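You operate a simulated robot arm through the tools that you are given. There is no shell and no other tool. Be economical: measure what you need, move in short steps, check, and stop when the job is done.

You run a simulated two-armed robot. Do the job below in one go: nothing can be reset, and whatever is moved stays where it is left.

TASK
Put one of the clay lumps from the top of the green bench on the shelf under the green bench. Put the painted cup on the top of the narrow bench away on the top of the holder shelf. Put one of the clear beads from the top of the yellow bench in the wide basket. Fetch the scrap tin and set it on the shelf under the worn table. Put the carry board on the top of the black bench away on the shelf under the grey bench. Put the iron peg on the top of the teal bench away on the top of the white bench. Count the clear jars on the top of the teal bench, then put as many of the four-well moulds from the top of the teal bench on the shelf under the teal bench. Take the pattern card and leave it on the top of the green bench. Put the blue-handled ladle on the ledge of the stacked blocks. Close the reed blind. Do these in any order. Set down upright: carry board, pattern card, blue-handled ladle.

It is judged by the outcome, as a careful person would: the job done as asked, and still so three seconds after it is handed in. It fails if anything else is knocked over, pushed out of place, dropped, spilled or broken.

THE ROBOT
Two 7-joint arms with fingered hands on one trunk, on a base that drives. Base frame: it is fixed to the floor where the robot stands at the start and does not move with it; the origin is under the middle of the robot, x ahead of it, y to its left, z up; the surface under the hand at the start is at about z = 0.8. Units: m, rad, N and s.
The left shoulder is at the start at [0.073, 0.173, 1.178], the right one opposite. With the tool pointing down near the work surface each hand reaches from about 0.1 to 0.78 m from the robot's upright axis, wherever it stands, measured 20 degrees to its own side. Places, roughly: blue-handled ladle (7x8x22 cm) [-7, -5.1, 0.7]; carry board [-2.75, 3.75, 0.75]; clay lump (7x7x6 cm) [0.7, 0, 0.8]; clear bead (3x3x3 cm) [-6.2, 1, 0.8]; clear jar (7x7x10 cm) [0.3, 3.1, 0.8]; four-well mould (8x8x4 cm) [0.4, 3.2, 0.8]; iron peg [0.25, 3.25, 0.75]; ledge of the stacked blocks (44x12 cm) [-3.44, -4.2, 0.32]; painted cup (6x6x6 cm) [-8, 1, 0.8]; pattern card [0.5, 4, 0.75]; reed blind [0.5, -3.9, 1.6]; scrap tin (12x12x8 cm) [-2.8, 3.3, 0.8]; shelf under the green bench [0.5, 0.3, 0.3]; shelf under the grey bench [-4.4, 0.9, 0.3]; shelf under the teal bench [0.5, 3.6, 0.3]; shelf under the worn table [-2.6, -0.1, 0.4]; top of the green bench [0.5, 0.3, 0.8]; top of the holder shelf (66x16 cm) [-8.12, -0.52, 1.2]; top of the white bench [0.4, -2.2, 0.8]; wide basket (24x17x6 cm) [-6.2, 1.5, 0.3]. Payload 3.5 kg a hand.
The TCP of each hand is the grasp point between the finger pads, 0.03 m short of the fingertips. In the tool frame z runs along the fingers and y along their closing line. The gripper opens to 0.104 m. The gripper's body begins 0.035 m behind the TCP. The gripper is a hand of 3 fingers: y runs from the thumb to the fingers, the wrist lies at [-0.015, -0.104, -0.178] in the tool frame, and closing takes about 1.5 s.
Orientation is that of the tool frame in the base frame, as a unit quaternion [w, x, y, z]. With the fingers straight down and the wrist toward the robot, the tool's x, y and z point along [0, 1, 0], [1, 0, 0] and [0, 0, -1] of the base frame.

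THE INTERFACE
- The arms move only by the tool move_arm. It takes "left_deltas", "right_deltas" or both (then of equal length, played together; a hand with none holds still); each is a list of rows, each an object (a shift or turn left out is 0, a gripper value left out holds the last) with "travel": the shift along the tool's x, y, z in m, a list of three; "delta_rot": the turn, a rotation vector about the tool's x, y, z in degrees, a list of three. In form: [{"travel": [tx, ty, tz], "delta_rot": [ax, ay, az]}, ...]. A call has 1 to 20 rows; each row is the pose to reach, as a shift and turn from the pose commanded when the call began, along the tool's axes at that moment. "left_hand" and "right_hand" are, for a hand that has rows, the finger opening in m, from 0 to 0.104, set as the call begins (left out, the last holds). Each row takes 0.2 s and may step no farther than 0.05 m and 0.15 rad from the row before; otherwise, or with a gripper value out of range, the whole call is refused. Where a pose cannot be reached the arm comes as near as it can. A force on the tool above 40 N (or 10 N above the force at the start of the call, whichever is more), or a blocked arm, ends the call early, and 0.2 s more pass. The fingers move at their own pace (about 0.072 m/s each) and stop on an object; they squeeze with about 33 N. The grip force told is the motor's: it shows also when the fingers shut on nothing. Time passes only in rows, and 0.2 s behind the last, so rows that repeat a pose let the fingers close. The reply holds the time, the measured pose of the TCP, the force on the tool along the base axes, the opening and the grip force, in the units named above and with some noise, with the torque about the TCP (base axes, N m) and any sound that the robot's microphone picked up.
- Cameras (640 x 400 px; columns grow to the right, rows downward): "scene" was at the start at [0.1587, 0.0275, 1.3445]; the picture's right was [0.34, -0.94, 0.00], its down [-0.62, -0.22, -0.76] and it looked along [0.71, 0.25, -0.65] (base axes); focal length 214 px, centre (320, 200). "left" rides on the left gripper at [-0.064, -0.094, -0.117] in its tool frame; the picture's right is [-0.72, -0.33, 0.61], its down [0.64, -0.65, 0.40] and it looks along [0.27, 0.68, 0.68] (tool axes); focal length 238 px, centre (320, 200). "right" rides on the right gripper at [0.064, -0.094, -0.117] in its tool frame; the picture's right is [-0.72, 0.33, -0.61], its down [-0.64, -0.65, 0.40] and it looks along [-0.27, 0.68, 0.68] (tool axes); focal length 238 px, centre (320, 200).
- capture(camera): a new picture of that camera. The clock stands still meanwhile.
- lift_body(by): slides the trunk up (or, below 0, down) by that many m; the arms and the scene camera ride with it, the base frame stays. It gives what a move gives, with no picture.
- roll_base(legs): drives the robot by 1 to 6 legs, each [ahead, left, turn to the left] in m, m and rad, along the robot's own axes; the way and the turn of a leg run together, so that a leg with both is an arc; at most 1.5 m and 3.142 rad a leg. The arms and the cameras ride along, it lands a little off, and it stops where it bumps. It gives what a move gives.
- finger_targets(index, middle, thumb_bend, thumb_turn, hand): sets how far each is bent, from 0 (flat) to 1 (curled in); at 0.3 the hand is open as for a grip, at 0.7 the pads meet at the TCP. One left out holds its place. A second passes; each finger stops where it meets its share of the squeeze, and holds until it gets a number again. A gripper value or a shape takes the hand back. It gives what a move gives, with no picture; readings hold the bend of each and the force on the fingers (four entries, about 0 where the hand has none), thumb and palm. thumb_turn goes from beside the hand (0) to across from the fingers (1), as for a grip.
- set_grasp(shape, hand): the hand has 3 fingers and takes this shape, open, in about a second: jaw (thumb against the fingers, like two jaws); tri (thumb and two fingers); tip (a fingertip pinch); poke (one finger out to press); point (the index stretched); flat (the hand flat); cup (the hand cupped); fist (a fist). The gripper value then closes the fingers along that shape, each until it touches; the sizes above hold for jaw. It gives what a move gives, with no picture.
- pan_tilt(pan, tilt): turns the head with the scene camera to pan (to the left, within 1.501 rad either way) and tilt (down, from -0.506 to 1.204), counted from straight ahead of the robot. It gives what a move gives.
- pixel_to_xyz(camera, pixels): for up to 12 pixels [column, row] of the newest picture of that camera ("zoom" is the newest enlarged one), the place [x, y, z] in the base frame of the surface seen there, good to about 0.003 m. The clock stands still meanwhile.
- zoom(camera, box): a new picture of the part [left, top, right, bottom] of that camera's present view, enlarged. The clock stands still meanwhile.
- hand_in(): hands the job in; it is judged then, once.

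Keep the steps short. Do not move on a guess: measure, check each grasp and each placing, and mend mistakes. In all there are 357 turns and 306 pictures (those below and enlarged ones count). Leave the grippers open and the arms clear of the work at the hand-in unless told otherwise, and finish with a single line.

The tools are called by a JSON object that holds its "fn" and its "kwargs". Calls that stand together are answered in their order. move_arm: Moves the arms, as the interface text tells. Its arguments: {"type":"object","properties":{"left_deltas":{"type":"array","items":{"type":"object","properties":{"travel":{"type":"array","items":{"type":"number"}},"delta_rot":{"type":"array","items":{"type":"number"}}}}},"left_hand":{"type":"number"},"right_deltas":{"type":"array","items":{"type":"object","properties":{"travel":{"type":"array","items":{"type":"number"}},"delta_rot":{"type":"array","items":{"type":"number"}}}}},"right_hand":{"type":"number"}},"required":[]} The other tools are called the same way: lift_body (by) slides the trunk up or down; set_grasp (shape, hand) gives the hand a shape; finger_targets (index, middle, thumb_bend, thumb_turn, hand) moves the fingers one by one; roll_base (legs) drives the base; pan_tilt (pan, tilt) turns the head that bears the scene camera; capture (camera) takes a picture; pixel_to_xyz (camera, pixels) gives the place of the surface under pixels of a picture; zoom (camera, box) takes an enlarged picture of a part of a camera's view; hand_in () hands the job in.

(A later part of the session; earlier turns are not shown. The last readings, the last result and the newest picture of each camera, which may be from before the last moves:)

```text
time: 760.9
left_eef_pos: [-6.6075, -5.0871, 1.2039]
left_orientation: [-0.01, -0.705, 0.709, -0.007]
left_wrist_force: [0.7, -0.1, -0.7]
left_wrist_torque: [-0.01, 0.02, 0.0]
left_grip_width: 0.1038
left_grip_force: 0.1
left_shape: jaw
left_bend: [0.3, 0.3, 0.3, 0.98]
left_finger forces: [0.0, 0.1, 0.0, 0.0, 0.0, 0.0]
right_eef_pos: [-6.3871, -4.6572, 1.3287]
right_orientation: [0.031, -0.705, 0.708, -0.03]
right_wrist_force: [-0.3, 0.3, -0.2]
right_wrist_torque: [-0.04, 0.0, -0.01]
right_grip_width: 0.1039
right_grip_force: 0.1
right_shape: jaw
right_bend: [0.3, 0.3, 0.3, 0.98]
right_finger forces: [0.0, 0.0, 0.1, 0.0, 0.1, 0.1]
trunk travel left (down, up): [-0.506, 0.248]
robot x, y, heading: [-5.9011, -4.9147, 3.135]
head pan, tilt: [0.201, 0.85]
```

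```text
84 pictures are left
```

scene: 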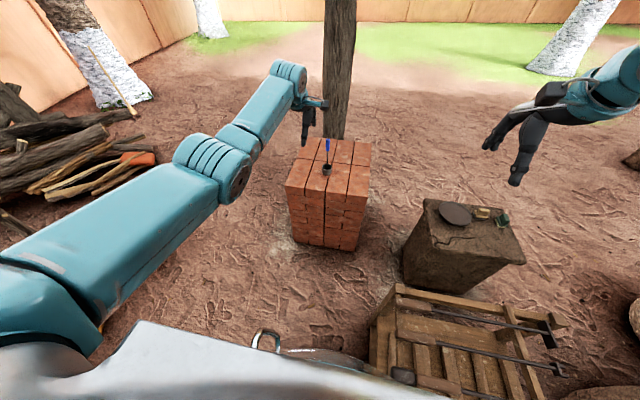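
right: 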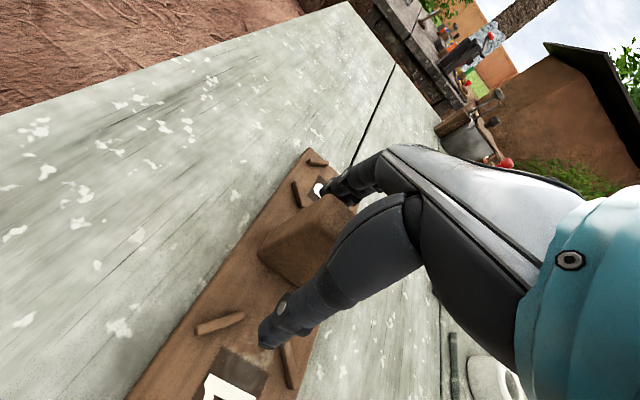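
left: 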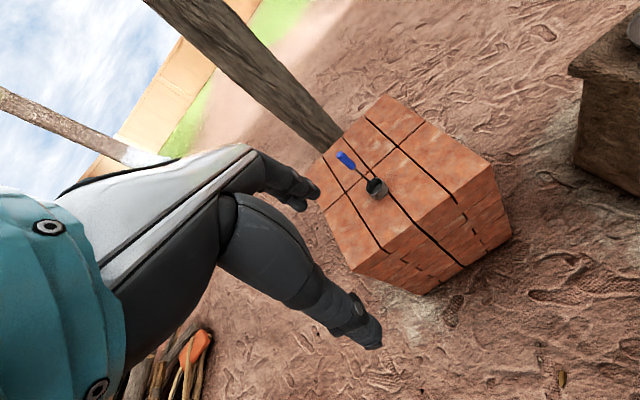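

I touched the wooden rack's corner. I back 5 cm, shift 0.25 m left (south) and then move ahead.

{"fn": "roll_base", "kwargs": {"legs": [[-0.05, 0.03, 0], [0, 0.24, 0]]}}

{"fn": "capture", "kwargs": {"camera": "scene"}}

{"fn": "pixel_to_xyz", "kwargs": {"camera": "scene", "pixels": [[405, 385], [420, 360], [395, 295], [500, 290], [330, 160], [325, 170]]}}

```text
time: 763.2
left_eef_pos: [-6.5579, -5.3633, 1.2043]
left_orientation: [-0.01, -0.706, 0.708, -0.007]
left_wrist_force: [0.0, -0.7, -0.2]
left_wrist_torque: [-0.04, -0.01, 0.04]
left_grip_width: 0.1037
left_grip_force: 0.1
left_shape: jaw
left_bend: [0.3, 0.3, 0.3, 0.98]
left_finger forces: [0.0, 0.0, 0.0, 0.1, 0.0, 0.0]
right_eef_pos: [-6.3384, -4.932, 1.3277]
right_orientation: [0.031, -0.706, 0.707, -0.03]
right_wrist_force: [0.0, 0.1, 0.6]
right_wrist_torque: [0.03, 0.0, 0.0]
right_grip_width: 0.1039
right_grip_force: 0.1
right_shape: jaw
right_bend: [0.3, 0.3, 0.3, 0.98]
right_finger forces: [0.0, 0.0, 0.0, 0.0, 0.0, 0.0]
trunk travel left (down, up): [-0.506, 0.248]
robot x, y, heading: [-5.8546, -5.1907, 3.14]
head pan, tilt: [0.201, 0.85]
```

```text
83 pictures are left
```

scene: 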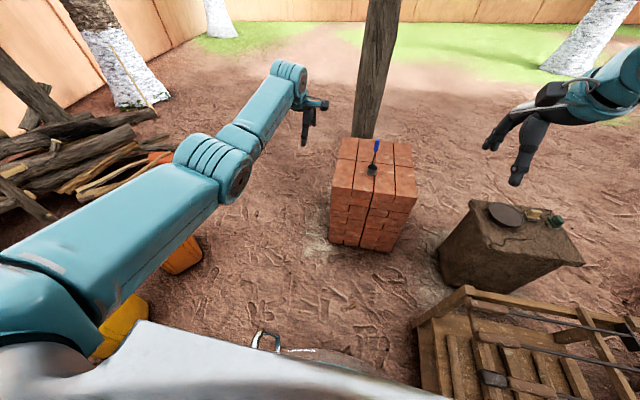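

```text
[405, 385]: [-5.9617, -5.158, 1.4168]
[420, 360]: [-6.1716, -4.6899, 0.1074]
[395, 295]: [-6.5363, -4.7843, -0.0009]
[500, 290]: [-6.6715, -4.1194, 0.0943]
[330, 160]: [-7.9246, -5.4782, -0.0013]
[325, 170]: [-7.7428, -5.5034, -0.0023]
```

I measure the jugs at left and the ladle before moving.

{"fn": "pixel_to_xyz", "kwargs": {"camera": "scene", "pixels": [[120, 325], [140, 300], [185, 255], [205, 245], [375, 168], [377, 145], [372, 172], [100, 350]]}}

{"fn": "zoom", "kwargs": {"camera": "scene", "box": [330, 120, 420, 200]}}

```text
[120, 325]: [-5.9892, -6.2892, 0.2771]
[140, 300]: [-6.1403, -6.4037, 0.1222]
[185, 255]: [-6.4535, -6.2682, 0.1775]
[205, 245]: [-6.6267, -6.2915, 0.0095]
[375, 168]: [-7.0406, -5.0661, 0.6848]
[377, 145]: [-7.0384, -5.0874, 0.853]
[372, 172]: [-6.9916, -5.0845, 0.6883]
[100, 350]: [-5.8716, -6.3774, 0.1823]
```

```text
5.00 times, centred on (375, 160) of scene
```

zoom: 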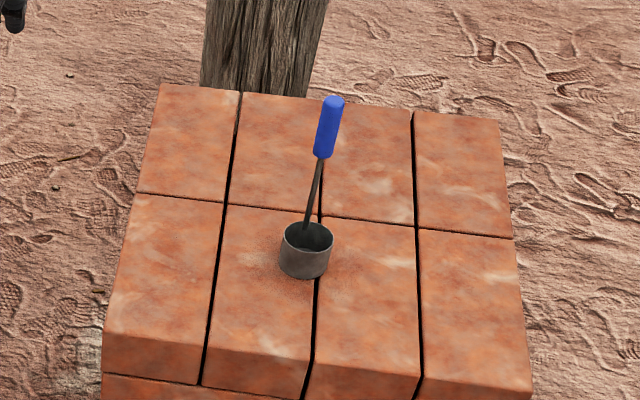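

Ladle handle at (−7.04,−5.087), z 0.80–0.885. I drive 0.5 m ahead, and turn right 0.52 rad so that the ladle is to the left arm's side.

{"fn": "roll_base", "kwargs": {"legs": [[0.5, 0.06, 0], [0, 0, -0.5]]}}

{"fn": "lift_body", "kwargs": {"by": -0.2}}

{"fn": "capture", "kwargs": {"camera": "left"}}

```text
time: 767.6
left_eef_pos: [-7.0545, -5.0676, 1.2057]
left_orientation: [-0.011, -0.51, 0.86, -0.004]
left_wrist_force: [0.4, 0.1, 0.0]
left_wrist_torque: [0.0, -0.01, 0.02]
left_grip_width: 0.1037
left_grip_force: 0.1
left_shape: jaw
left_bend: [0.3, 0.3, 0.3, 0.98]
left_finger forces: [0.1, 0.0, 0.0, 0.0, 0.0, 0.1]
right_eef_pos: [-6.6558, -4.7929, 1.3288]
right_orientation: [0.022, -0.51, 0.859, -0.036]
right_wrist_force: [-0.8, -1.6, 0.0]
right_wrist_torque: [0.0, -0.03, 0.0]
right_grip_width: 0.1037
right_grip_force: 0.1
right_shape: jaw
right_bend: [0.3, 0.3, 0.3, 0.98]
right_finger forces: [0.0, 0.1, 0.1, 0.1, 0.0, 0.0]
trunk travel left (down, up): [-0.506, 0.248]
robot x, y, heading: [-6.3532, -5.2475, 2.642]
head pan, tilt: [0.201, 0.85]
```

```text
time: 769.8
left_eef_pos: [-7.0534, -5.0663, 1.0058]
left_orientation: [-0.011, -0.51, 0.86, -0.004]
left_wrist_force: [0.6, 0.0, 1.1]
left_wrist_torque: [0.05, 0.01, 0.0]
left_grip_width: 0.1038
left_grip_force: 0.1
left_shape: jaw
left_bend: [0.3, 0.3, 0.3, 0.98]
left_finger forces: [0.1, 0.0, 0.0, 0.0, 0.0, 0.0]
right_eef_pos: [-6.6556, -4.7928, 1.1274]
right_orientation: [0.022, -0.51, 0.859, -0.036]
right_wrist_force: [0.2, 0.8, 0.2]
right_wrist_torque: [0.02, 0.0, 0.0]
right_grip_width: 0.1041
right_grip_force: 0.0
right_shape: jaw
right_bend: [0.3, 0.3, 0.3, 0.98]
right_finger forces: [0.0, 0.0, 0.0, 0.0, 0.0, 0.0]
trunk travel left (down, up): [-0.306, 0.448]
robot x, y, heading: [-6.3545, -5.2461, 2.641]
head pan, tilt: [0.201, 0.85]
```

```text
81 pictures are left
```

left: 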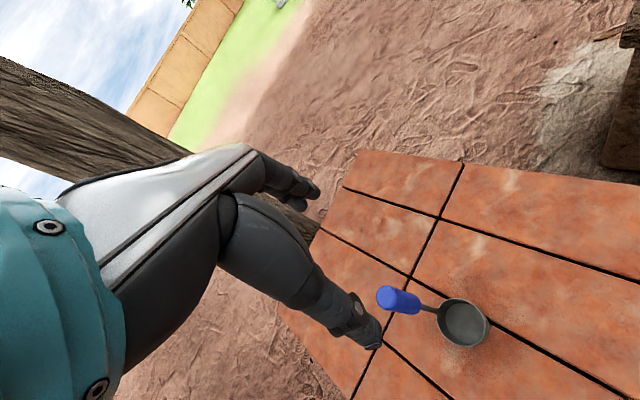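

I measure the handle from here.

{"fn": "pixel_to_xyz", "kwargs": {"camera": "left", "pixels": [[383, 297], [395, 298], [410, 302], [403, 308], [462, 325], [440, 320], [350, 180]]}}

```text
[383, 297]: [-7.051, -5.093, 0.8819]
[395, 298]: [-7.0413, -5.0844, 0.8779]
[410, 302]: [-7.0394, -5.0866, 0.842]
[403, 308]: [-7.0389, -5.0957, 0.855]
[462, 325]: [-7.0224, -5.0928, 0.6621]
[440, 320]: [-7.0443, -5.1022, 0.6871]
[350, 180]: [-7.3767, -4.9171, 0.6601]
```

Handle axis at (−7.045,−5.093). I align (tool x +0.019, y −0.0195) and descend to z≈0.85.

{"fn": "move_arm", "kwargs": {"left_deltas": [{"travel": [0.01, -0.01, 0.02]}, {"travel": [0.019, -0.0195, 0.05]}, {"travel": [0.019, -0.0195, 0.09]}, {"travel": [0.019, -0.0195, 0.125]}, {"travel": [0.019, -0.0195, 0.155]}, {"travel": [0.019, -0.0195, 0.155]}]}}

{"fn": "capture", "kwargs": {"camera": "left"}}

```text
time: 771.2
left_eef_pos: [-7.0493, -5.0963, 0.8502]
left_orientation: [-0.011, -0.51, 0.86, -0.003]
left_wrist_force: [-0.5, 0.3, -0.6]
left_wrist_torque: [0.01, -0.03, 0.02]
left_grip_width: 0.1036
left_grip_force: 0.1
left_shape: jaw
left_bend: [0.3, 0.3, 0.3, 0.98]
left_finger forces: [0.1, 0.0, 0.1, 0.0, 0.0, 0.1]
right_eef_pos: [-6.6556, -4.793, 1.1291]
right_orientation: [0.022, -0.511, 0.859, -0.036]
right_wrist_force: [0.0, 0.5, 0.3]
right_wrist_torque: [0.0, 0.0, 0.02]
right_grip_width: 0.1037
right_grip_force: 0.1
right_shape: jaw
right_bend: [0.3, 0.3, 0.3, 0.98]
right_finger forces: [0.0, 0.1, 0.1, 0.1, 0.0, 0.1]
trunk travel left (down, up): [-0.306, 0.448]
robot x, y, heading: [-6.3583, -5.2489, 2.643]
head pan, tilt: [0.201, 0.85]
```

```text
80 pictures are left
```

left: 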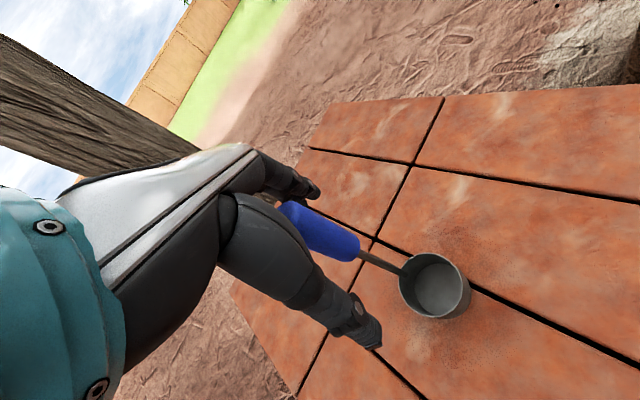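

Handle is between thumb and fingers. I close and lift a little.

{"fn": "move_arm", "kwargs": {"left_deltas": [{"travel": [0, 0, 0]}, {"travel": [0, 0, 0]}, {"travel": [0, 0, 0]}, {"travel": [0, 0, 0]}, {"travel": [0, 0, 0]}, {"travel": [0, 0, 0]}, {"travel": [0, 0, 0]}, {"travel": [0, 0, 0]}], "left_hand": 0.0}}

{"fn": "capture", "kwargs": {"camera": "left"}}

{"fn": "lift_body", "kwargs": {"by": 0.12}}

{"fn": "capture", "kwargs": {"camera": "left"}}

```text
time: 773.0
left_eef_pos: [-7.0486, -5.0966, 0.8504]
left_orientation: [-0.011, -0.51, 0.86, -0.003]
left_wrist_force: [-0.6, 0.2, -0.1]
left_wrist_torque: [0.0, 0.01, 0.0]
left_grip_width: 0.0134
left_grip_force: 33.1
left_shape: jaw
left_bend: [0.73, 0.71, 0.75, 1.0]
left_finger forces: [21.2, 8.0, 0.1, 0.1, 28.6, 0.0]
right_eef_pos: [-6.6546, -4.7933, 1.1281]
right_orientation: [0.023, -0.509, 0.86, -0.037]
right_wrist_force: [-0.2, 0.1, 0.5]
right_wrist_torque: [0.0, -0.04, -0.03]
right_grip_width: 0.1039
right_grip_force: 0.1
right_shape: jaw
right_bend: [0.3, 0.3, 0.3, 0.98]
right_finger forces: [0.0, 0.1, 0.0, 0.0, 0.0, 0.0]
trunk travel left (down, up): [-0.306, 0.448]
robot x, y, heading: [-6.3544, -5.246, 2.637]
head pan, tilt: [0.201, 0.85]
```

```text
79 pictures are left
```

left: 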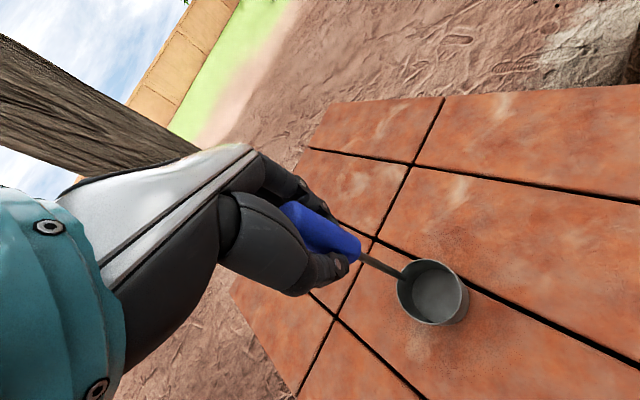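

```text
time: 774.5
left_eef_pos: [-7.0488, -5.0945, 0.9695]
left_orientation: [-0.011, -0.51, 0.86, -0.004]
left_wrist_force: [0.1, 0.0, -1.9]
left_wrist_torque: [-0.04, 0.02, 0.01]
left_grip_width: 0.0131
left_grip_force: 32.8
left_shape: jaw
left_bend: [0.73, 0.71, 0.75, 1.0]
left_finger forces: [21.3, 8.0, 0.0, 0.0, 28.7, 0.1]
right_eef_pos: [-6.6568, -4.7924, 1.2473]
right_orientation: [0.022, -0.511, 0.859, -0.036]
right_wrist_force: [-0.4, -0.2, -0.4]
right_wrist_torque: [0.01, 0.01, -0.01]
right_grip_width: 0.1037
right_grip_force: 0.1
right_shape: jaw
right_bend: [0.3, 0.3, 0.3, 0.98]
right_finger forces: [0.0, 0.0, 0.0, 0.0, 0.1, 0.1]
trunk travel left (down, up): [-0.426, 0.328]
robot x, y, heading: [-6.3552, -5.2492, 2.649]
head pan, tilt: [0.201, 0.85]
```

```text
78 pictures are left
```

left: 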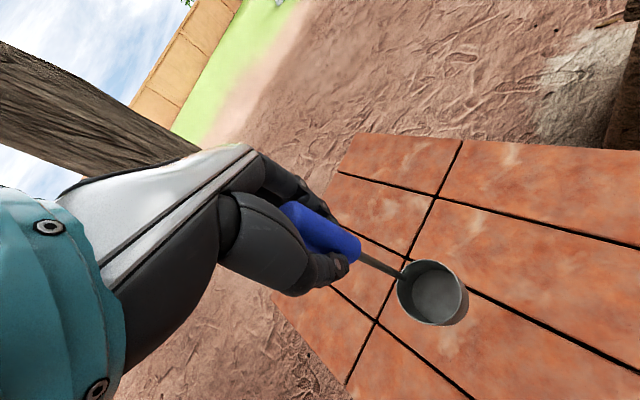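

Ladle held upright. I retract the left arm with it, then drive around the south and west of the bricks.

{"fn": "move_arm", "kwargs": {"left_deltas": [{"travel": [0, 0, -0.04]}, {"travel": [0.01, -0.03, -0.07]}, {"travel": [0.025, -0.06, -0.1]}, {"travel": [0.04, -0.095, -0.125]}, {"travel": [0.06, -0.13, -0.15]}, {"travel": [0.08, -0.165, -0.17]}, {"travel": [0.1, -0.2, -0.19]}, {"travel": [0.115, -0.24, -0.2]}, {"travel": [0.13, -0.28, -0.2]}]}}

{"fn": "lift_body", "kwargs": {"by": 0.2}}

{"fn": "roll_base", "kwargs": {"legs": [[-0.2, 0.4, 0], [0, 0, 0.49]]}}

{"fn": "pan_tilt", "kwargs": {"pan": -0.3, "tilt": 0.45}}

{"fn": "capture", "kwargs": {"camera": "scene"}}

```text
time: 776.5
left_eef_pos: [-6.8618, -5.3403, 1.1724]
left_orientation: [-0.012, -0.509, 0.861, -0.003]
left_wrist_force: [-0.6, 0.2, -1.7]
left_wrist_torque: [0.05, 0.03, -0.01]
left_grip_width: 0.0131
left_grip_force: 33.5
left_shape: jaw
left_bend: [0.73, 0.71, 0.75, 1.0]
left_finger forces: [22.0, 8.6, 0.0, 0.0, 28.5, 0.0]
right_eef_pos: [-6.655, -4.7942, 1.2488]
right_orientation: [0.022, -0.509, 0.86, -0.036]
right_wrist_force: [0.4, -0.5, -0.7]
right_wrist_torque: [-0.01, 0.02, 0.03]
right_grip_width: 0.1039
right_grip_force: 0.0
right_shape: jaw
right_bend: [0.3, 0.3, 0.3, 0.98]
right_finger forces: [0.0, 0.1, 0.1, 0.0, 0.1, 0.0]
trunk travel left (down, up): [-0.426, 0.328]
robot x, y, heading: [-6.3561, -5.2483, 2.64]
head pan, tilt: [0.201, 0.85]
```

```text
time: 778.6
left_eef_pos: [-6.862, -5.3403, 1.3712]
left_orientation: [-0.01, -0.51, 0.86, -0.003]
left_wrist_force: [0.3, -0.1, -1.3]
left_wrist_torque: [0.02, 0.03, -0.04]
left_grip_width: 0.0132
left_grip_force: 33.3
left_shape: jaw
left_bend: [0.73, 0.71, 0.75, 1.0]
left_finger forces: [22.0, 8.6, 0.0, 0.1, 28.3, 0.0]
right_eef_pos: [-6.6554, -4.7935, 1.4479]
right_orientation: [0.022, -0.509, 0.86, -0.036]
right_wrist_force: [-0.2, 0.0, -0.3]
right_wrist_torque: [0.0, 0.02, -0.01]
right_grip_width: 0.1039
right_grip_force: 0.0
right_shape: jaw
right_bend: [0.3, 0.3, 0.3, 0.98]
right_finger forces: [0.0, 0.1, 0.1, 0.0, 0.0, 0.1]
trunk travel left (down, up): [-0.626, 0.128]
robot x, y, heading: [-6.3552, -5.2468, 2.641]
head pan, tilt: [0.201, 0.85]
```

```text
time: 782.7
left_eef_pos: [-6.7754, -6.0134, 1.3718]
left_orientation: [-0.01, -0.704, 0.71, -0.006]
left_wrist_force: [0.2, 0.5, -1.1]
left_wrist_torque: [0.0, 0.01, 0.0]
left_grip_width: 0.0128
left_grip_force: 32.1
left_shape: jaw
left_bend: [0.73, 0.71, 0.75, 1.0]
left_finger forces: [22.1, 9.0, 0.0, 0.1, 28.1, 0.1]
right_eef_pos: [-6.8507, -5.4324, 1.4481]
right_orientation: [0.03, -0.702, 0.71, -0.029]
right_wrist_force: [-0.2, 0.1, 0.0]
right_wrist_torque: [0.02, -0.02, -0.05]
right_grip_width: 0.1039
right_grip_force: 0.0
right_shape: jaw
right_bend: [0.3, 0.3, 0.3, 0.98]
right_finger forces: [0.0, 0.1, 0.1, 0.1, 0.0, 0.1]
trunk travel left (down, up): [-0.626, 0.128]
robot x, y, heading: [-6.3716, -5.6949, 3.127]
head pan, tilt: [0.201, 0.85]
```

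```text
time: 783.7
left_eef_pos: [-6.7745, -6.0142, 1.3714]
left_orientation: [-0.01, -0.703, 0.711, -0.006]
left_wrist_force: [-0.6, -0.1, -1.9]
left_wrist_torque: [-0.04, 0.02, 0.01]
left_grip_width: 0.0128
left_grip_force: 33.1
left_shape: jaw
left_bend: [0.73, 0.71, 0.75, 1.0]
left_finger forces: [22.0, 9.1, 0.0, 0.0, 28.1, 0.0]
right_eef_pos: [-6.8513, -5.4336, 1.4478]
right_orientation: [0.031, -0.702, 0.71, -0.03]
right_wrist_force: [0.2, -0.6, -0.4]
right_wrist_torque: [0.04, 0.01, 0.0]
right_grip_width: 0.1039
right_grip_force: 0.0
right_shape: jaw
right_bend: [0.3, 0.3, 0.3, 0.98]
right_finger forces: [0.0, 0.0, 0.1, 0.0, 0.0, 0.0]
trunk travel left (down, up): [-0.626, 0.128]
robot x, y, heading: [-6.3724, -5.694, 3.131]
head pan, tilt: [-0.3, 0.45]
```

```text
77 pictures are left
```

scene: 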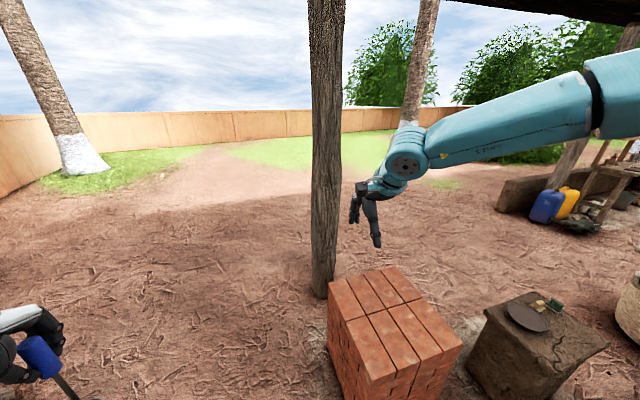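

Open ground. I drive the loop west and north, clear of post and jugs, to about (−7.2,−1.8).

{"fn": "roll_base", "kwargs": {"legs": [[1.13, 0.5, 0], [1.0, -0.8, 0], [-0.2, -1.4, 0], [-0.7, -1.25, 0], [-0.4, -0.95, 0]]}}

{"fn": "pan_tilt", "kwargs": {"pan": -0.6, "tilt": 0.5}}

{"fn": "capture", "kwargs": {"camera": "scene"}}

```text
time: 814.3
left_eef_pos: [-7.586, -2.0932, 1.3717]
left_orientation: [-0.01, -0.701, 0.713, -0.005]
left_wrist_force: [1.0, 0.3, -0.8]
left_wrist_torque: [-0.05, 0.03, -0.01]
left_grip_width: 0.0128
left_grip_force: 32.7
left_shape: jaw
left_bend: [0.73, 0.71, 0.75, 1.0]
left_finger forces: [22.2, 9.0, 0.1, 0.1, 28.1, 0.0]
right_eef_pos: [-7.6573, -1.5123, 1.4489]
right_orientation: [0.031, -0.701, 0.712, -0.03]
right_wrist_force: [-0.3, -0.6, 0.6]
right_wrist_torque: [-0.01, 0.01, -0.02]
right_grip_width: 0.104
right_grip_force: 0.1
right_shape: jaw
right_bend: [0.3, 0.3, 0.3, 0.98]
right_finger forces: [0.1, 0.1, 0.0, 0.1, 0.0, 0.0]
trunk travel left (down, up): [-0.626, 0.128]
robot x, y, heading: [-7.1789, -1.779, 3.123]
head pan, tilt: [-0.3, 0.45]
```

```text
time: 815.1
left_eef_pos: [-7.5852, -2.0938, 1.3716]
left_orientation: [-0.011, -0.7, 0.714, -0.006]
left_wrist_force: [0.5, -0.6, -1.4]
left_wrist_torque: [0.0, 0.04, -0.02]
left_grip_width: 0.0129
left_grip_force: 32.9
left_shape: jaw
left_bend: [0.73, 0.71, 0.75, 1.0]
left_finger forces: [22.2, 9.0, 0.1, 0.0, 28.1, 0.0]
right_eef_pos: [-7.6568, -1.5121, 1.4485]
right_orientation: [0.031, -0.7, 0.712, -0.03]
right_wrist_force: [-0.1, -0.8, 0.1]
right_wrist_torque: [-0.02, 0.0, 0.01]
right_grip_width: 0.1039
right_grip_force: 0.1
right_shape: jaw
right_bend: [0.3, 0.3, 0.3, 0.98]
right_finger forces: [0.0, 0.1, 0.0, 0.0, 0.0, 0.0]
trunk travel left (down, up): [-0.626, 0.128]
robot x, y, heading: [-7.1816, -1.7753, 3.125]
head pan, tilt: [-0.6, 0.499]
```

```text
76 pictures are left
```

scene: 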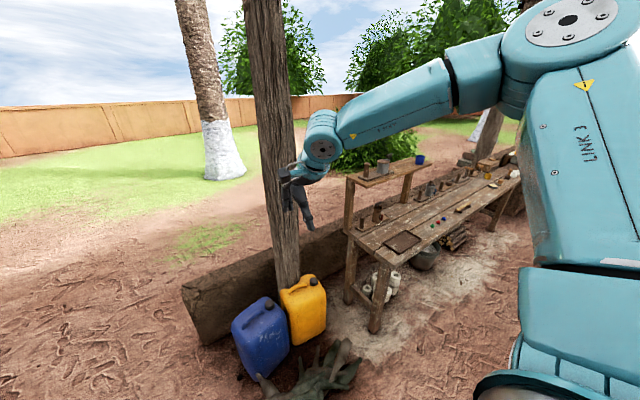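

I measure the narrow bench, holder shelf and post.

{"fn": "zoom", "kwargs": {"camera": "scene", "box": [330, 130, 530, 270]}}

{"fn": "pixel_to_xyz", "kwargs": {"camera": "scene", "pixels": [[350, 180], [415, 165], [378, 258], [405, 240], [440, 215], [350, 230], [372, 325], [275, 250], [380, 175], [420, 159], [465, 195]]}}

```text
2.86 times, centred on (430, 200) of scene
```

zoom: 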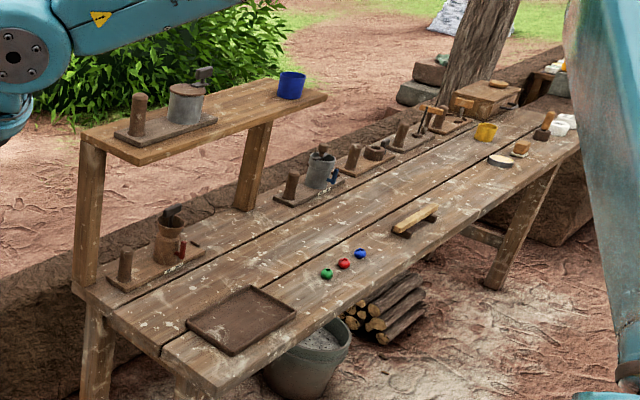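

```text
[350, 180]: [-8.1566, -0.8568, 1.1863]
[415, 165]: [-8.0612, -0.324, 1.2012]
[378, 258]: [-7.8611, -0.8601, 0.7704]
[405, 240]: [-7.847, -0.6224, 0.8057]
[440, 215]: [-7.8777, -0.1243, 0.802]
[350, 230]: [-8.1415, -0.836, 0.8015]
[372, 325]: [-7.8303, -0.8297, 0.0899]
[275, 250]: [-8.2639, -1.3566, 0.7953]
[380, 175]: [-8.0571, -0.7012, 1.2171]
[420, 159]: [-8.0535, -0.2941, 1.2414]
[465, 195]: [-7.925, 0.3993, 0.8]
```

The painted (yellow) cup stands on the narrow bench farther along; a blue cup stands on the holder shelf, which has a free place at y≈−0.43. I strafe north 2.5 m in front of the bench.

{"fn": "roll_base", "kwargs": {"legs": [[0.07, -1.27, 0.016], [0, -1.25, 0]]}}

{"fn": "pan_tilt", "kwargs": {"pan": -0.2, "tilt": 0.8}}

{"fn": "capture", "kwargs": {"camera": "scene"}}

{"fn": "capture", "kwargs": {"camera": "right"}}

```text
time: 827.3
left_eef_pos: [-7.6308, 0.3995, 1.3705]
left_orientation: [-0.01, -0.704, 0.711, -0.005]
left_wrist_force: [-0.4, 0.2, -0.9]
left_wrist_torque: [0.0, 0.03, 0.01]
left_grip_width: 0.013
left_grip_force: 32.6
left_shape: jaw
left_bend: [0.73, 0.71, 0.75, 1.0]
left_finger forces: [22.2, 9.0, 0.0, 0.0, 28.2, 0.1]
right_eef_pos: [-7.7088, 0.9794, 1.4482]
right_orientation: [0.031, -0.704, 0.709, -0.03]
right_wrist_force: [0.6, 0.8, 0.2]
right_wrist_torque: [0.01, 0.0, 0.0]
right_grip_width: 0.104
right_grip_force: 0.0
right_shape: jaw
right_bend: [0.3, 0.3, 0.3, 0.98]
right_finger forces: [0.0, 0.0, 0.1, 0.1, 0.0, 0.0]
trunk travel left (down, up): [-0.626, 0.128]
robot x, y, heading: [-7.2249, 0.7184, 3.139]
head pan, tilt: [-0.6, 0.499]
```

```text
time: 828.2
left_eef_pos: [-7.6311, 0.3991, 1.372]
left_orientation: [-0.009, -0.703, 0.711, -0.007]
left_wrist_force: [0.7, 0.1, -1.1]
left_wrist_torque: [-0.05, 0.04, 0.04]
left_grip_width: 0.0131
left_grip_force: 32.8
left_shape: jaw
left_bend: [0.73, 0.71, 0.75, 1.0]
left_finger forces: [22.2, 9.0, 0.0, 0.0, 28.0, 0.0]
right_eef_pos: [-7.7077, 0.9802, 1.4485]
right_orientation: [0.031, -0.704, 0.708, -0.03]
right_wrist_force: [-0.4, -0.3, 0.5]
right_wrist_torque: [-0.01, 0.01, 0.01]
right_grip_width: 0.1038
right_grip_force: 0.1
right_shape: jaw
right_bend: [0.3, 0.3, 0.3, 0.98]
right_finger forces: [0.1, 0.1, 0.1, 0.0, 0.1, 0.0]
trunk travel left (down, up): [-0.626, 0.128]
robot x, y, heading: [-7.228, 0.7232, 3.131]
head pan, tilt: [-0.201, 0.799]
```

```text
74 pictures are left
```

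scene: 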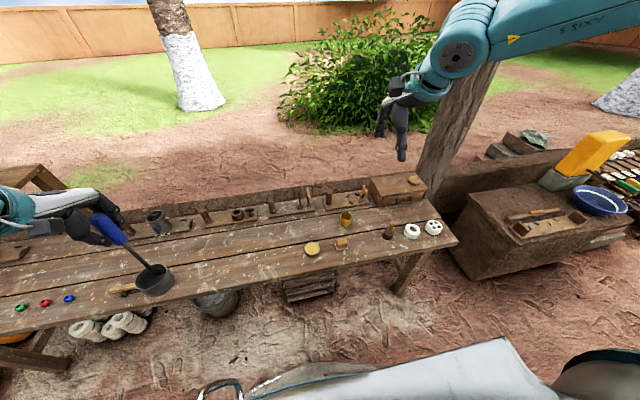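

```text
73 pictures are left
```

right: 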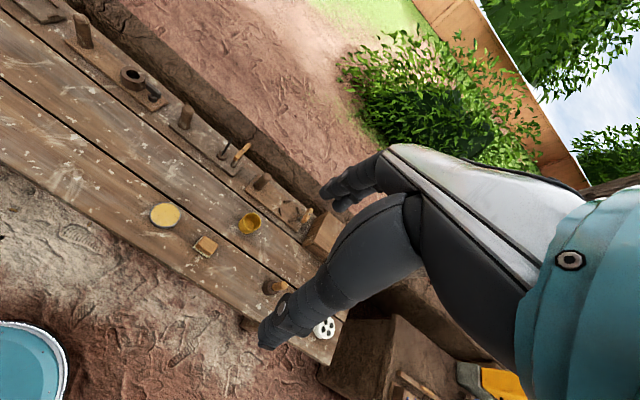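

I measure the yellow cup.

{"fn": "pixel_to_xyz", "kwargs": {"camera": "right", "pixels": [[250, 214], [240, 222], [260, 224], [252, 233], [250, 222], [207, 245], [165, 215], [275, 285]]}}

{"fn": "zoom", "kwargs": {"camera": "right", "box": [180, 160, 340, 300]}}

```text
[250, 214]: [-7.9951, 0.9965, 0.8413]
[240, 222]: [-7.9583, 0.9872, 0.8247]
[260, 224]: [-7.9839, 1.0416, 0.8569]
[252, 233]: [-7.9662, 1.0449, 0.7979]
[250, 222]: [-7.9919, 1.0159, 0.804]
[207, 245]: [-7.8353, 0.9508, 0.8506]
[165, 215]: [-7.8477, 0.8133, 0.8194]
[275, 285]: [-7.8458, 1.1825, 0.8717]
```

```text
2.86 times, centred on (260, 230) of right
```

zoom: 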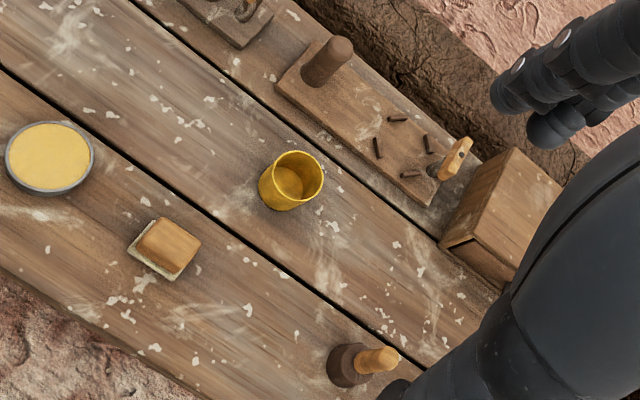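

Cup centre ≈ (−7.985,1.015), z 0.80–0.86. I raise the left hand (ladle) 0.15, straighten the right hand, move the base 0.15 closer, and lower the trunk.

{"fn": "move_arm", "kwargs": {"left_deltas": [{"travel": [0, 0, -0.04]}, {"travel": [0, 0, -0.08]}, {"travel": [0, 0, -0.12]}, {"travel": [0, 0, -0.15]}], "right_deltas": [{"delta_rot": [-2.5, 0, 0]}, {"delta_rot": [-4.9, 0, -0.4]}, {"delta_rot": [-4.9, 0, -0.4]}, {"delta_rot": [-4.9, 0, -0.4]}]}}

{"fn": "roll_base", "kwargs": {"legs": [[0.15, -0.04, 0]]}}

{"fn": "lift_body", "kwargs": {"by": -0.39}}

```text
time: 829.2
left_eef_pos: [-7.6301, 0.4028, 1.5213]
left_orientation: [-0.01, -0.704, 0.71, -0.007]
left_wrist_force: [-0.2, 0.5, -0.6]
left_wrist_torque: [-0.01, 0.01, -0.01]
left_grip_width: 0.0129
left_grip_force: 33.3
left_shape: jaw
left_bend: [0.73, 0.71, 0.75, 1.0]
left_finger forces: [22.4, 8.6, 0.0, 0.0, 27.9, 0.1]
right_eef_pos: [-7.7073, 0.9795, 1.4474]
right_orientation: [0.0, -0.707, 0.707, 0.001]
right_wrist_force: [0.4, -0.3, 0.5]
right_wrist_torque: [0.0, 0.0, 0.01]
right_grip_width: 0.1037
right_grip_force: 0.0
right_shape: jaw
right_bend: [0.3, 0.3, 0.3, 0.98]
right_finger forces: [0.0, 0.0, 0.0, 0.0, 0.0, 0.1]
trunk travel left (down, up): [-0.626, 0.128]
robot x, y, heading: [-7.227, 0.7222, 3.132]
head pan, tilt: [-0.201, 0.799]
```

```text
time: 830.6
left_eef_pos: [-7.7768, 0.4416, 1.522]
left_orientation: [-0.01, -0.704, 0.71, -0.005]
left_wrist_force: [0.5, -0.9, -1.0]
left_wrist_torque: [-0.03, 0.02, 0.0]
left_grip_width: 0.0129
left_grip_force: 32.8
left_shape: jaw
left_bend: [0.73, 0.71, 0.75, 1.0]
left_finger forces: [22.3, 8.7, 0.0, 0.0, 27.9, 0.0]
right_eef_pos: [-7.8551, 1.018, 1.4494]
right_orientation: [-0.001, 0.708, -0.706, -0.001]
right_wrist_force: [0.8, -0.5, 0.6]
right_wrist_torque: [0.03, 0.0, 0.0]
right_grip_width: 0.1037
right_grip_force: 0.1
right_shape: jaw
right_bend: [0.3, 0.3, 0.3, 0.98]
right_finger forces: [0.0, 0.1, 0.0, 0.1, 0.1, 0.0]
trunk travel left (down, up): [-0.626, 0.128]
robot x, y, heading: [-7.3789, 0.7589, 3.138]
head pan, tilt: [-0.201, 0.799]
```

```text
time: 834.4
left_eef_pos: [-7.7791, 0.4423, 1.1319]
left_orientation: [-0.01, -0.704, 0.71, -0.006]
left_wrist_force: [0.0, 1.0, -2.0]
left_wrist_torque: [0.01, 0.01, 0.03]
left_grip_width: 0.013
left_grip_force: 32.6
left_shape: jaw
left_bend: [0.73, 0.71, 0.75, 1.0]
left_finger forces: [22.7, 8.5, 0.0, 0.0, 27.9, 0.1]
right_eef_pos: [-7.858, 1.0197, 1.0596]
right_orientation: [0.0, 0.708, -0.707, -0.001]
right_wrist_force: [-0.1, 0.0, -0.7]
right_wrist_torque: [-0.02, -0.03, 0.0]
right_grip_width: 0.1038
right_grip_force: 0.1
right_shape: jaw
right_bend: [0.3, 0.3, 0.3, 0.98]
right_finger forces: [0.0, 0.1, 0.0, 0.1, 0.1, 0.1]
trunk travel left (down, up): [-0.236, 0.518]
robot x, y, heading: [-7.3764, 0.7584, 3.133]
head pan, tilt: [-0.201, 0.799]
```

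I move the right hand above the cup and down to z≈0.94, then look.

{"fn": "move_arm", "kwargs": {"right_deltas": [{"travel": [0.002, 0.04, 0]}, {"travel": [0.004, 0.08, 0]}, {"travel": [0.005, 0.12, 0.01]}, {"travel": [0.005, 0.127, 0.05]}, {"travel": [0.005, 0.127, 0.09]}, {"travel": [0.005, 0.127, 0.12]}]}}

{"fn": "capture", "kwargs": {"camera": "right"}}

```text
time: 835.8
left_eef_pos: [-7.7802, 0.4422, 1.1311]
left_orientation: [-0.01, -0.704, 0.71, -0.006]
left_wrist_force: [0.1, -0.4, -1.2]
left_wrist_torque: [0.02, 0.06, 0.02]
left_grip_width: 0.0131
left_grip_force: 33.1
left_shape: jaw
left_bend: [0.73, 0.71, 0.75, 1.0]
left_finger forces: [22.7, 8.5, 0.0, 0.0, 27.7, 0.1]
right_eef_pos: [-7.9854, 1.0148, 0.9386]
right_orientation: [0.0, 0.708, -0.706, -0.002]
right_wrist_force: [-0.1, 0.4, 0.3]
right_wrist_torque: [-0.02, 0.01, 0.02]
right_grip_width: 0.1041
right_grip_force: 0.1
right_shape: jaw
right_bend: [0.3, 0.3, 0.3, 0.98]
right_finger forces: [0.1, 0.0, 0.0, 0.0, 0.1, 0.0]
trunk travel left (down, up): [-0.236, 0.518]
robot x, y, heading: [-7.379, 0.7623, 3.136]
head pan, tilt: [-0.201, 0.799]
```

```text
71 pictures are left
```

right: 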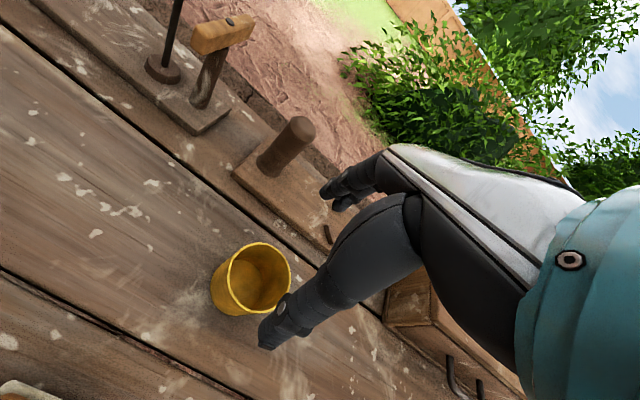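

I measure the cup's rim.

{"fn": "pixel_to_xyz", "kwargs": {"camera": "right", "pixels": [[260, 243], [230, 272], [290, 275], [258, 310], [215, 290]]}}

```text
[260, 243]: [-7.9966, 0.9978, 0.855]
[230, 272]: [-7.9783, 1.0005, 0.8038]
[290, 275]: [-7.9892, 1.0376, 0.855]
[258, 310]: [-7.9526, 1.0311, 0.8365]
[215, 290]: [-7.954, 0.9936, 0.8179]
```

Cup centre (−7.975,1.014). I correct 1 cm, descend to z 0.835 and close.

{"fn": "move_arm", "kwargs": {"right_deltas": [{"travel": [0, -0.005, 0.04]}, {"travel": [0, -0.01, 0.08]}, {"travel": [0, -0.01, 0.103]}, {"travel": [0, -0.01, 0.103]}]}}

{"fn": "move_arm", "kwargs": {"right_deltas": [{"travel": [0, 0, 0]}, {"travel": [0, 0, 0]}, {"travel": [0, 0, 0]}, {"travel": [0, 0, 0]}, {"travel": [0, 0, 0]}, {"travel": [0, 0, 0]}, {"travel": [0, 0, 0]}], "right_hand": 0.0}}

{"fn": "capture", "kwargs": {"camera": "right"}}

```text
time: 836.8
left_eef_pos: [-7.7782, 0.4421, 1.1312]
left_orientation: [-0.009, -0.705, 0.709, -0.006]
left_wrist_force: [-0.2, -0.3, 0.0]
left_wrist_torque: [-0.04, 0.01, 0.0]
left_grip_width: 0.013
left_grip_force: 32.5
left_shape: jaw
left_bend: [0.73, 0.71, 0.75, 1.0]
left_finger forces: [22.6, 8.5, 0.1, 0.0, 27.8, 0.1]
right_eef_pos: [-7.9736, 1.0157, 0.8359]
right_orientation: [0.0, 0.707, -0.707, -0.002]
right_wrist_force: [-0.8, 0.3, 0.6]
right_wrist_torque: [0.03, 0.01, 0.0]
right_grip_width: 0.104
right_grip_force: 0.2
right_shape: jaw
right_bend: [0.3, 0.3, 0.3, 0.98]
right_finger forces: [0.1, 0.1, 0.0, 0.1, 0.1, 0.0]
trunk travel left (down, up): [-0.236, 0.518]
robot x, y, heading: [-7.3761, 0.7622, 3.134]
head pan, tilt: [-0.201, 0.799]
```

```text
time: 838.4
left_eef_pos: [-7.7783, 0.4417, 1.1323]
left_orientation: [-0.01, -0.705, 0.709, -0.007]
left_wrist_force: [-0.4, 0.4, -0.9]
left_wrist_torque: [0.0, 0.02, 0.02]
left_grip_width: 0.0128
left_grip_force: 33.3
left_shape: jaw
left_bend: [0.73, 0.71, 0.75, 1.0]
left_finger forces: [22.6, 8.5, 0.0, 0.0, 27.9, 0.0]
right_eef_pos: [-7.9755, 1.0142, 0.8372]
right_orientation: [0.0, 0.708, -0.706, -0.001]
right_wrist_force: [-0.1, 0.2, -0.1]
right_wrist_torque: [0.02, 0.0, -0.04]
right_grip_width: 0.0479
right_grip_force: 33.0
right_shape: jaw
right_bend: [0.74, 0.48, 0.71, 1.0]
right_finger forces: [19.6, 9.7, 0.1, 0.1, 29.9, 0.0]
trunk travel left (down, up): [-0.236, 0.518]
robot x, y, heading: [-7.3805, 0.7612, 3.136]
head pan, tilt: [-0.201, 0.799]
```

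```text
70 pictures are left
```

right: 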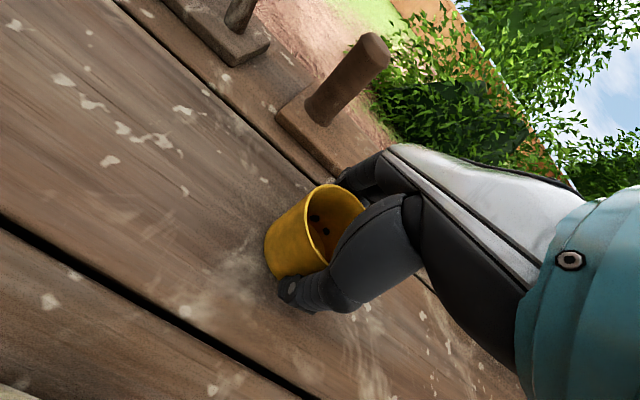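

Cup gripped. I lift it 0.15 with the arm and retract a bit, then raise the trunk 0.38.

{"fn": "move_arm", "kwargs": {"right_deltas": [{"travel": [0, 0, -0.03]}, {"travel": [0, 0, -0.07]}, {"travel": [0, 0, -0.11]}, {"travel": [0, -0.02, -0.14]}, {"travel": [0, -0.06, -0.15]}, {"travel": [0, -0.1, -0.15]}]}}

{"fn": "lift_body", "kwargs": {"by": 0.38}}

{"fn": "roll_base", "kwargs": {"legs": [[-0.1, 0.0, 0], [0, 1.44, 0]]}}

{"fn": "pan_tilt", "kwargs": {"pan": -0.4, "tilt": 0.6}}

{"fn": "capture", "kwargs": {"camera": "scene"}}

{"fn": "capture", "kwargs": {"camera": "right"}}

```text
time: 839.8
left_eef_pos: [-7.7788, 0.4431, 1.1318]
left_orientation: [-0.01, -0.705, 0.71, -0.006]
left_wrist_force: [0.0, 0.1, -0.7]
left_wrist_torque: [0.0, 0.04, 0.01]
left_grip_width: 0.0129
left_grip_force: 32.9
left_shape: jaw
left_bend: [0.73, 0.71, 0.75, 1.0]
left_finger forces: [22.7, 8.4, 0.0, 0.0, 27.8, 0.0]
right_eef_pos: [-7.8747, 1.0137, 0.9847]
right_orientation: [0.0, 0.708, -0.707, -0.001]
right_wrist_force: [0.3, -0.3, 0.1]
right_wrist_torque: [-0.01, 0.01, 0.01]
right_grip_width: 0.0477
right_grip_force: 32.8
right_shape: jaw
right_bend: [0.74, 0.48, 0.71, 1.0]
right_finger forces: [19.7, 10.1, 0.0, 0.1, 29.9, 0.0]
trunk travel left (down, up): [-0.236, 0.518]
robot x, y, heading: [-7.3763, 0.7609, 3.131]
head pan, tilt: [-0.201, 0.799]
```

```text
time: 843.4
left_eef_pos: [-7.7795, 0.4427, 1.5116]
left_orientation: [-0.01, -0.705, 0.709, -0.007]
left_wrist_force: [-0.1, 1.3, -0.5]
left_wrist_torque: [-0.02, 0.01, -0.02]
left_grip_width: 0.0126
left_grip_force: 32.5
left_shape: jaw
left_bend: [0.73, 0.71, 0.75, 1.0]
left_finger forces: [22.8, 8.3, 0.1, 0.0, 27.8, 0.1]
right_eef_pos: [-7.8759, 1.0153, 1.3658]
right_orientation: [-0.001, 0.708, -0.707, -0.001]
right_wrist_force: [0.3, 0.3, -0.6]
right_wrist_torque: [0.04, -0.01, 0.0]
right_grip_width: 0.0477
right_grip_force: 33.7
right_shape: jaw
right_bend: [0.74, 0.48, 0.71, 1.0]
right_finger forces: [19.7, 9.9, 0.1, 0.1, 29.8, 0.0]
trunk travel left (down, up): [-0.616, 0.138]
robot x, y, heading: [-7.3801, 0.7623, 3.131]
head pan, tilt: [-0.201, 0.799]
```

```text
time: 851.3
left_eef_pos: [-7.6835, -0.9882, 1.5111]
left_orientation: [-0.01, -0.707, 0.707, -0.006]
left_wrist_force: [0.4, 0.8, -2.0]
left_wrist_torque: [0.0, 0.03, -0.01]
left_grip_width: 0.0128
left_grip_force: 33.1
left_shape: jaw
left_bend: [0.73, 0.71, 0.75, 1.0]
left_finger forces: [22.9, 8.2, 0.1, 0.0, 27.9, 0.0]
right_eef_pos: [-7.7819, -0.4185, 1.3654]
right_orientation: [0.0, 0.709, -0.706, -0.001]
right_wrist_force: [0.7, -1.0, -1.0]
right_wrist_torque: [0.03, 0.02, -0.01]
right_grip_width: 0.0477
right_grip_force: 33.2
right_shape: jaw
right_bend: [0.74, 0.48, 0.71, 1.0]
right_finger forces: [19.7, 9.9, 0.0, 0.0, 29.9, 0.0]
trunk travel left (down, up): [-0.616, 0.138]
robot x, y, heading: [-7.2836, -0.669, 3.136]
head pan, tilt: [-0.201, 0.799]
```

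```text
time: 852.0
left_eef_pos: [-7.682, -0.9897, 1.5119]
left_orientation: [0.01, 0.707, -0.707, 0.007]
left_wrist_force: [-0.2, 0.9, -1.2]
left_wrist_torque: [-0.01, 0.05, -0.01]
left_grip_width: 0.0128
left_grip_force: 32.6
left_shape: jaw
left_bend: [0.73, 0.71, 0.75, 1.0]
left_finger forces: [22.9, 8.1, 0.0, 0.1, 27.8, 0.1]
right_eef_pos: [-7.7817, -0.418, 1.3653]
right_orientation: [0.001, 0.71, -0.704, -0.002]
right_wrist_force: [-0.5, -0.3, 0.4]
right_wrist_torque: [0.0, -0.05, 0.0]
right_grip_width: 0.0477
right_grip_force: 33.1
right_shape: jaw
right_bend: [0.74, 0.48, 0.71, 1.0]
right_finger forces: [19.7, 10.0, 0.0, 0.0, 29.9, 0.1]
trunk travel left (down, up): [-0.616, 0.138]
robot x, y, heading: [-7.2844, -0.6728, 3.14]
head pan, tilt: [-0.4, 0.6]
```

```text
69 pictures are left
```

scene: 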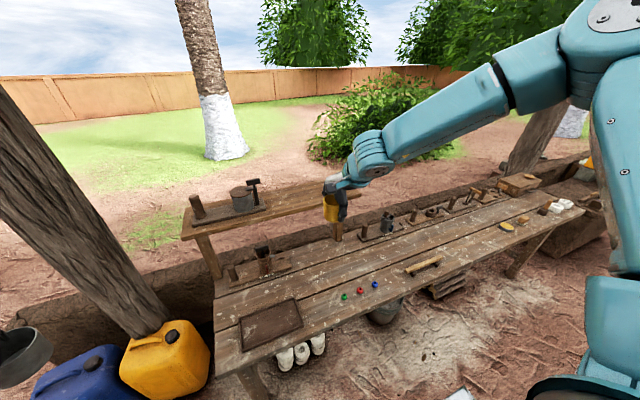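

```text
68 pictures are left
```

right: 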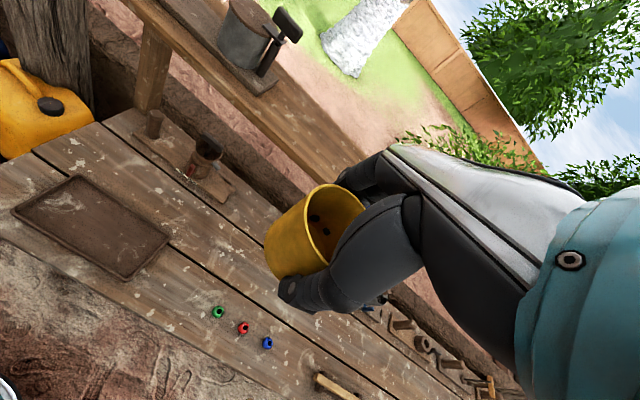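

I measure the holder shelf from the right camera.

{"fn": "pixel_to_xyz", "kwargs": {"camera": "right", "pixels": [[300, 120], [270, 130], [330, 150], [340, 140], [200, 75], [255, 75], [285, 90], [350, 160], [230, 60]]}}

{"fn": "pixel_to_xyz", "kwargs": {"camera": "scene", "pixels": [[300, 205], [310, 215], [280, 220], [265, 205], [350, 190], [320, 190], [258, 190]]}}

```text
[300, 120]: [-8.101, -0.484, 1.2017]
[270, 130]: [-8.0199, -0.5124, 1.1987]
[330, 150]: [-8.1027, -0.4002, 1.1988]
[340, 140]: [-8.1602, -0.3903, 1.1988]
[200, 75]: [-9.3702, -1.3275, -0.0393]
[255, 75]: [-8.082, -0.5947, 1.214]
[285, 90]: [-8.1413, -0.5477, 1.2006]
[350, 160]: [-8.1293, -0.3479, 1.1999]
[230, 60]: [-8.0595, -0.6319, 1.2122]
```

```text
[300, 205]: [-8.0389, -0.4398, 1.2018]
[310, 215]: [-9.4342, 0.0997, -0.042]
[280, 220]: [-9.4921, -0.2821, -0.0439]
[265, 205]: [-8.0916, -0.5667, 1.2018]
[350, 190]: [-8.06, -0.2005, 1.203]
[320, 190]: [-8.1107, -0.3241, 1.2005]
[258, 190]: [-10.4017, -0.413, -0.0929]
```

Free spot at y≈−0.44 on the holder shelf (z 1.20, x −8.02..−8.19). I move the base 0.13 ahead and reach over the shelf.

{"fn": "roll_base", "kwargs": {"legs": [[0.13, 0.01, 0]]}}

{"fn": "move_arm", "kwargs": {"right_deltas": [{"travel": [0, 0.04, 0]}, {"travel": [0, 0.08, 0]}, {"travel": [0, 0.12, 0]}, {"travel": [0, 0.16, 0]}, {"travel": [0, 0.193, 0]}, {"travel": [0, 0.193, 0.04]}, {"travel": [0, 0.193, 0.08]}, {"travel": [0, 0.193, 0.105]}]}}

{"fn": "capture", "kwargs": {"camera": "right"}}

{"fn": "zoom", "kwargs": {"camera": "scene", "box": [170, 140, 420, 300]}}

```text
time: 853.3
left_eef_pos: [-7.8092, -0.9991, 1.5115]
left_orientation: [0.01, 0.707, -0.707, 0.006]
left_wrist_force: [0.7, -0.5, -1.7]
left_wrist_torque: [0.02, 0.05, 0.03]
left_grip_width: 0.0129
left_grip_force: 33.1
left_shape: jaw
left_bend: [0.73, 0.71, 0.75, 1.0]
left_finger forces: [22.9, 8.1, 0.0, 0.0, 27.8, 0.0]
right_eef_pos: [-7.9094, -0.4286, 1.366]
right_orientation: [0.0, 0.711, -0.704, -0.001]
right_wrist_force: [-0.6, 0.1, -0.9]
right_wrist_torque: [0.0, -0.02, -0.01]
right_grip_width: 0.048
right_grip_force: 32.9
right_shape: jaw
right_bend: [0.74, 0.48, 0.71, 1.0]
right_finger forces: [19.7, 9.9, 0.0, 0.1, 30.0, 0.1]
trunk travel left (down, up): [-0.616, 0.138]
robot x, y, heading: [-7.4116, -0.6764, 3.146]
head pan, tilt: [-0.4, 0.6]
```

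```text
time: 855.1
left_eef_pos: [-7.8107, -0.9983, 1.5113]
left_orientation: [-0.01, -0.707, 0.707, -0.006]
left_wrist_force: [-0.4, -1.2, -1.0]
left_wrist_torque: [0.01, 0.03, -0.01]
left_grip_width: 0.0127
left_grip_force: 32.9
left_shape: jaw
left_bend: [0.73, 0.71, 0.75, 1.0]
left_finger forces: [23.0, 8.1, 0.0, 0.1, 27.6, 0.0]
right_eef_pos: [-8.0232, -0.3986, 1.3077]
right_orientation: [0.0, 0.71, -0.704, 0.0]
right_wrist_force: [0.9, 0.6, -0.4]
right_wrist_torque: [0.01, 0.02, 0.02]
right_grip_width: 0.0476
right_grip_force: 32.8
right_shape: jaw
right_bend: [0.74, 0.48, 0.71, 1.0]
right_finger forces: [19.6, 9.9, 0.1, 0.0, 29.7, 0.0]
right hand out of reach, approached as far as the arm can: row 4, 5, 6, 7, 8
trunk travel left (down, up): [-0.616, 0.138]
robot x, y, heading: [-7.413, -0.678, 3.139]
head pan, tilt: [-0.4, 0.6]
```

```text
67 pictures are left
```

right: 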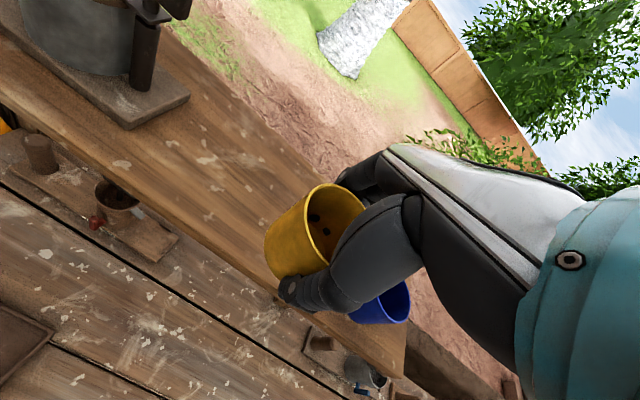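

```text
2.50 times, centred on (295, 220) of scene
```

zoom: 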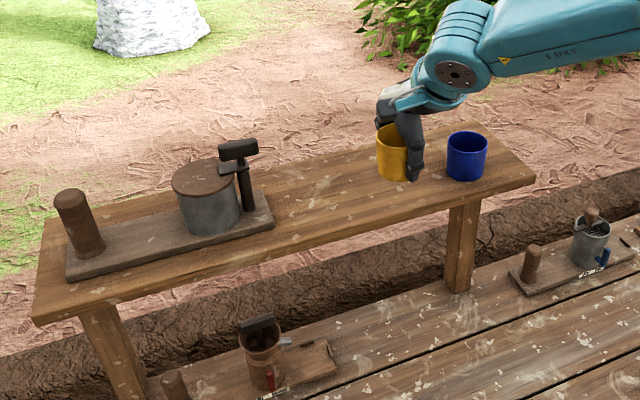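

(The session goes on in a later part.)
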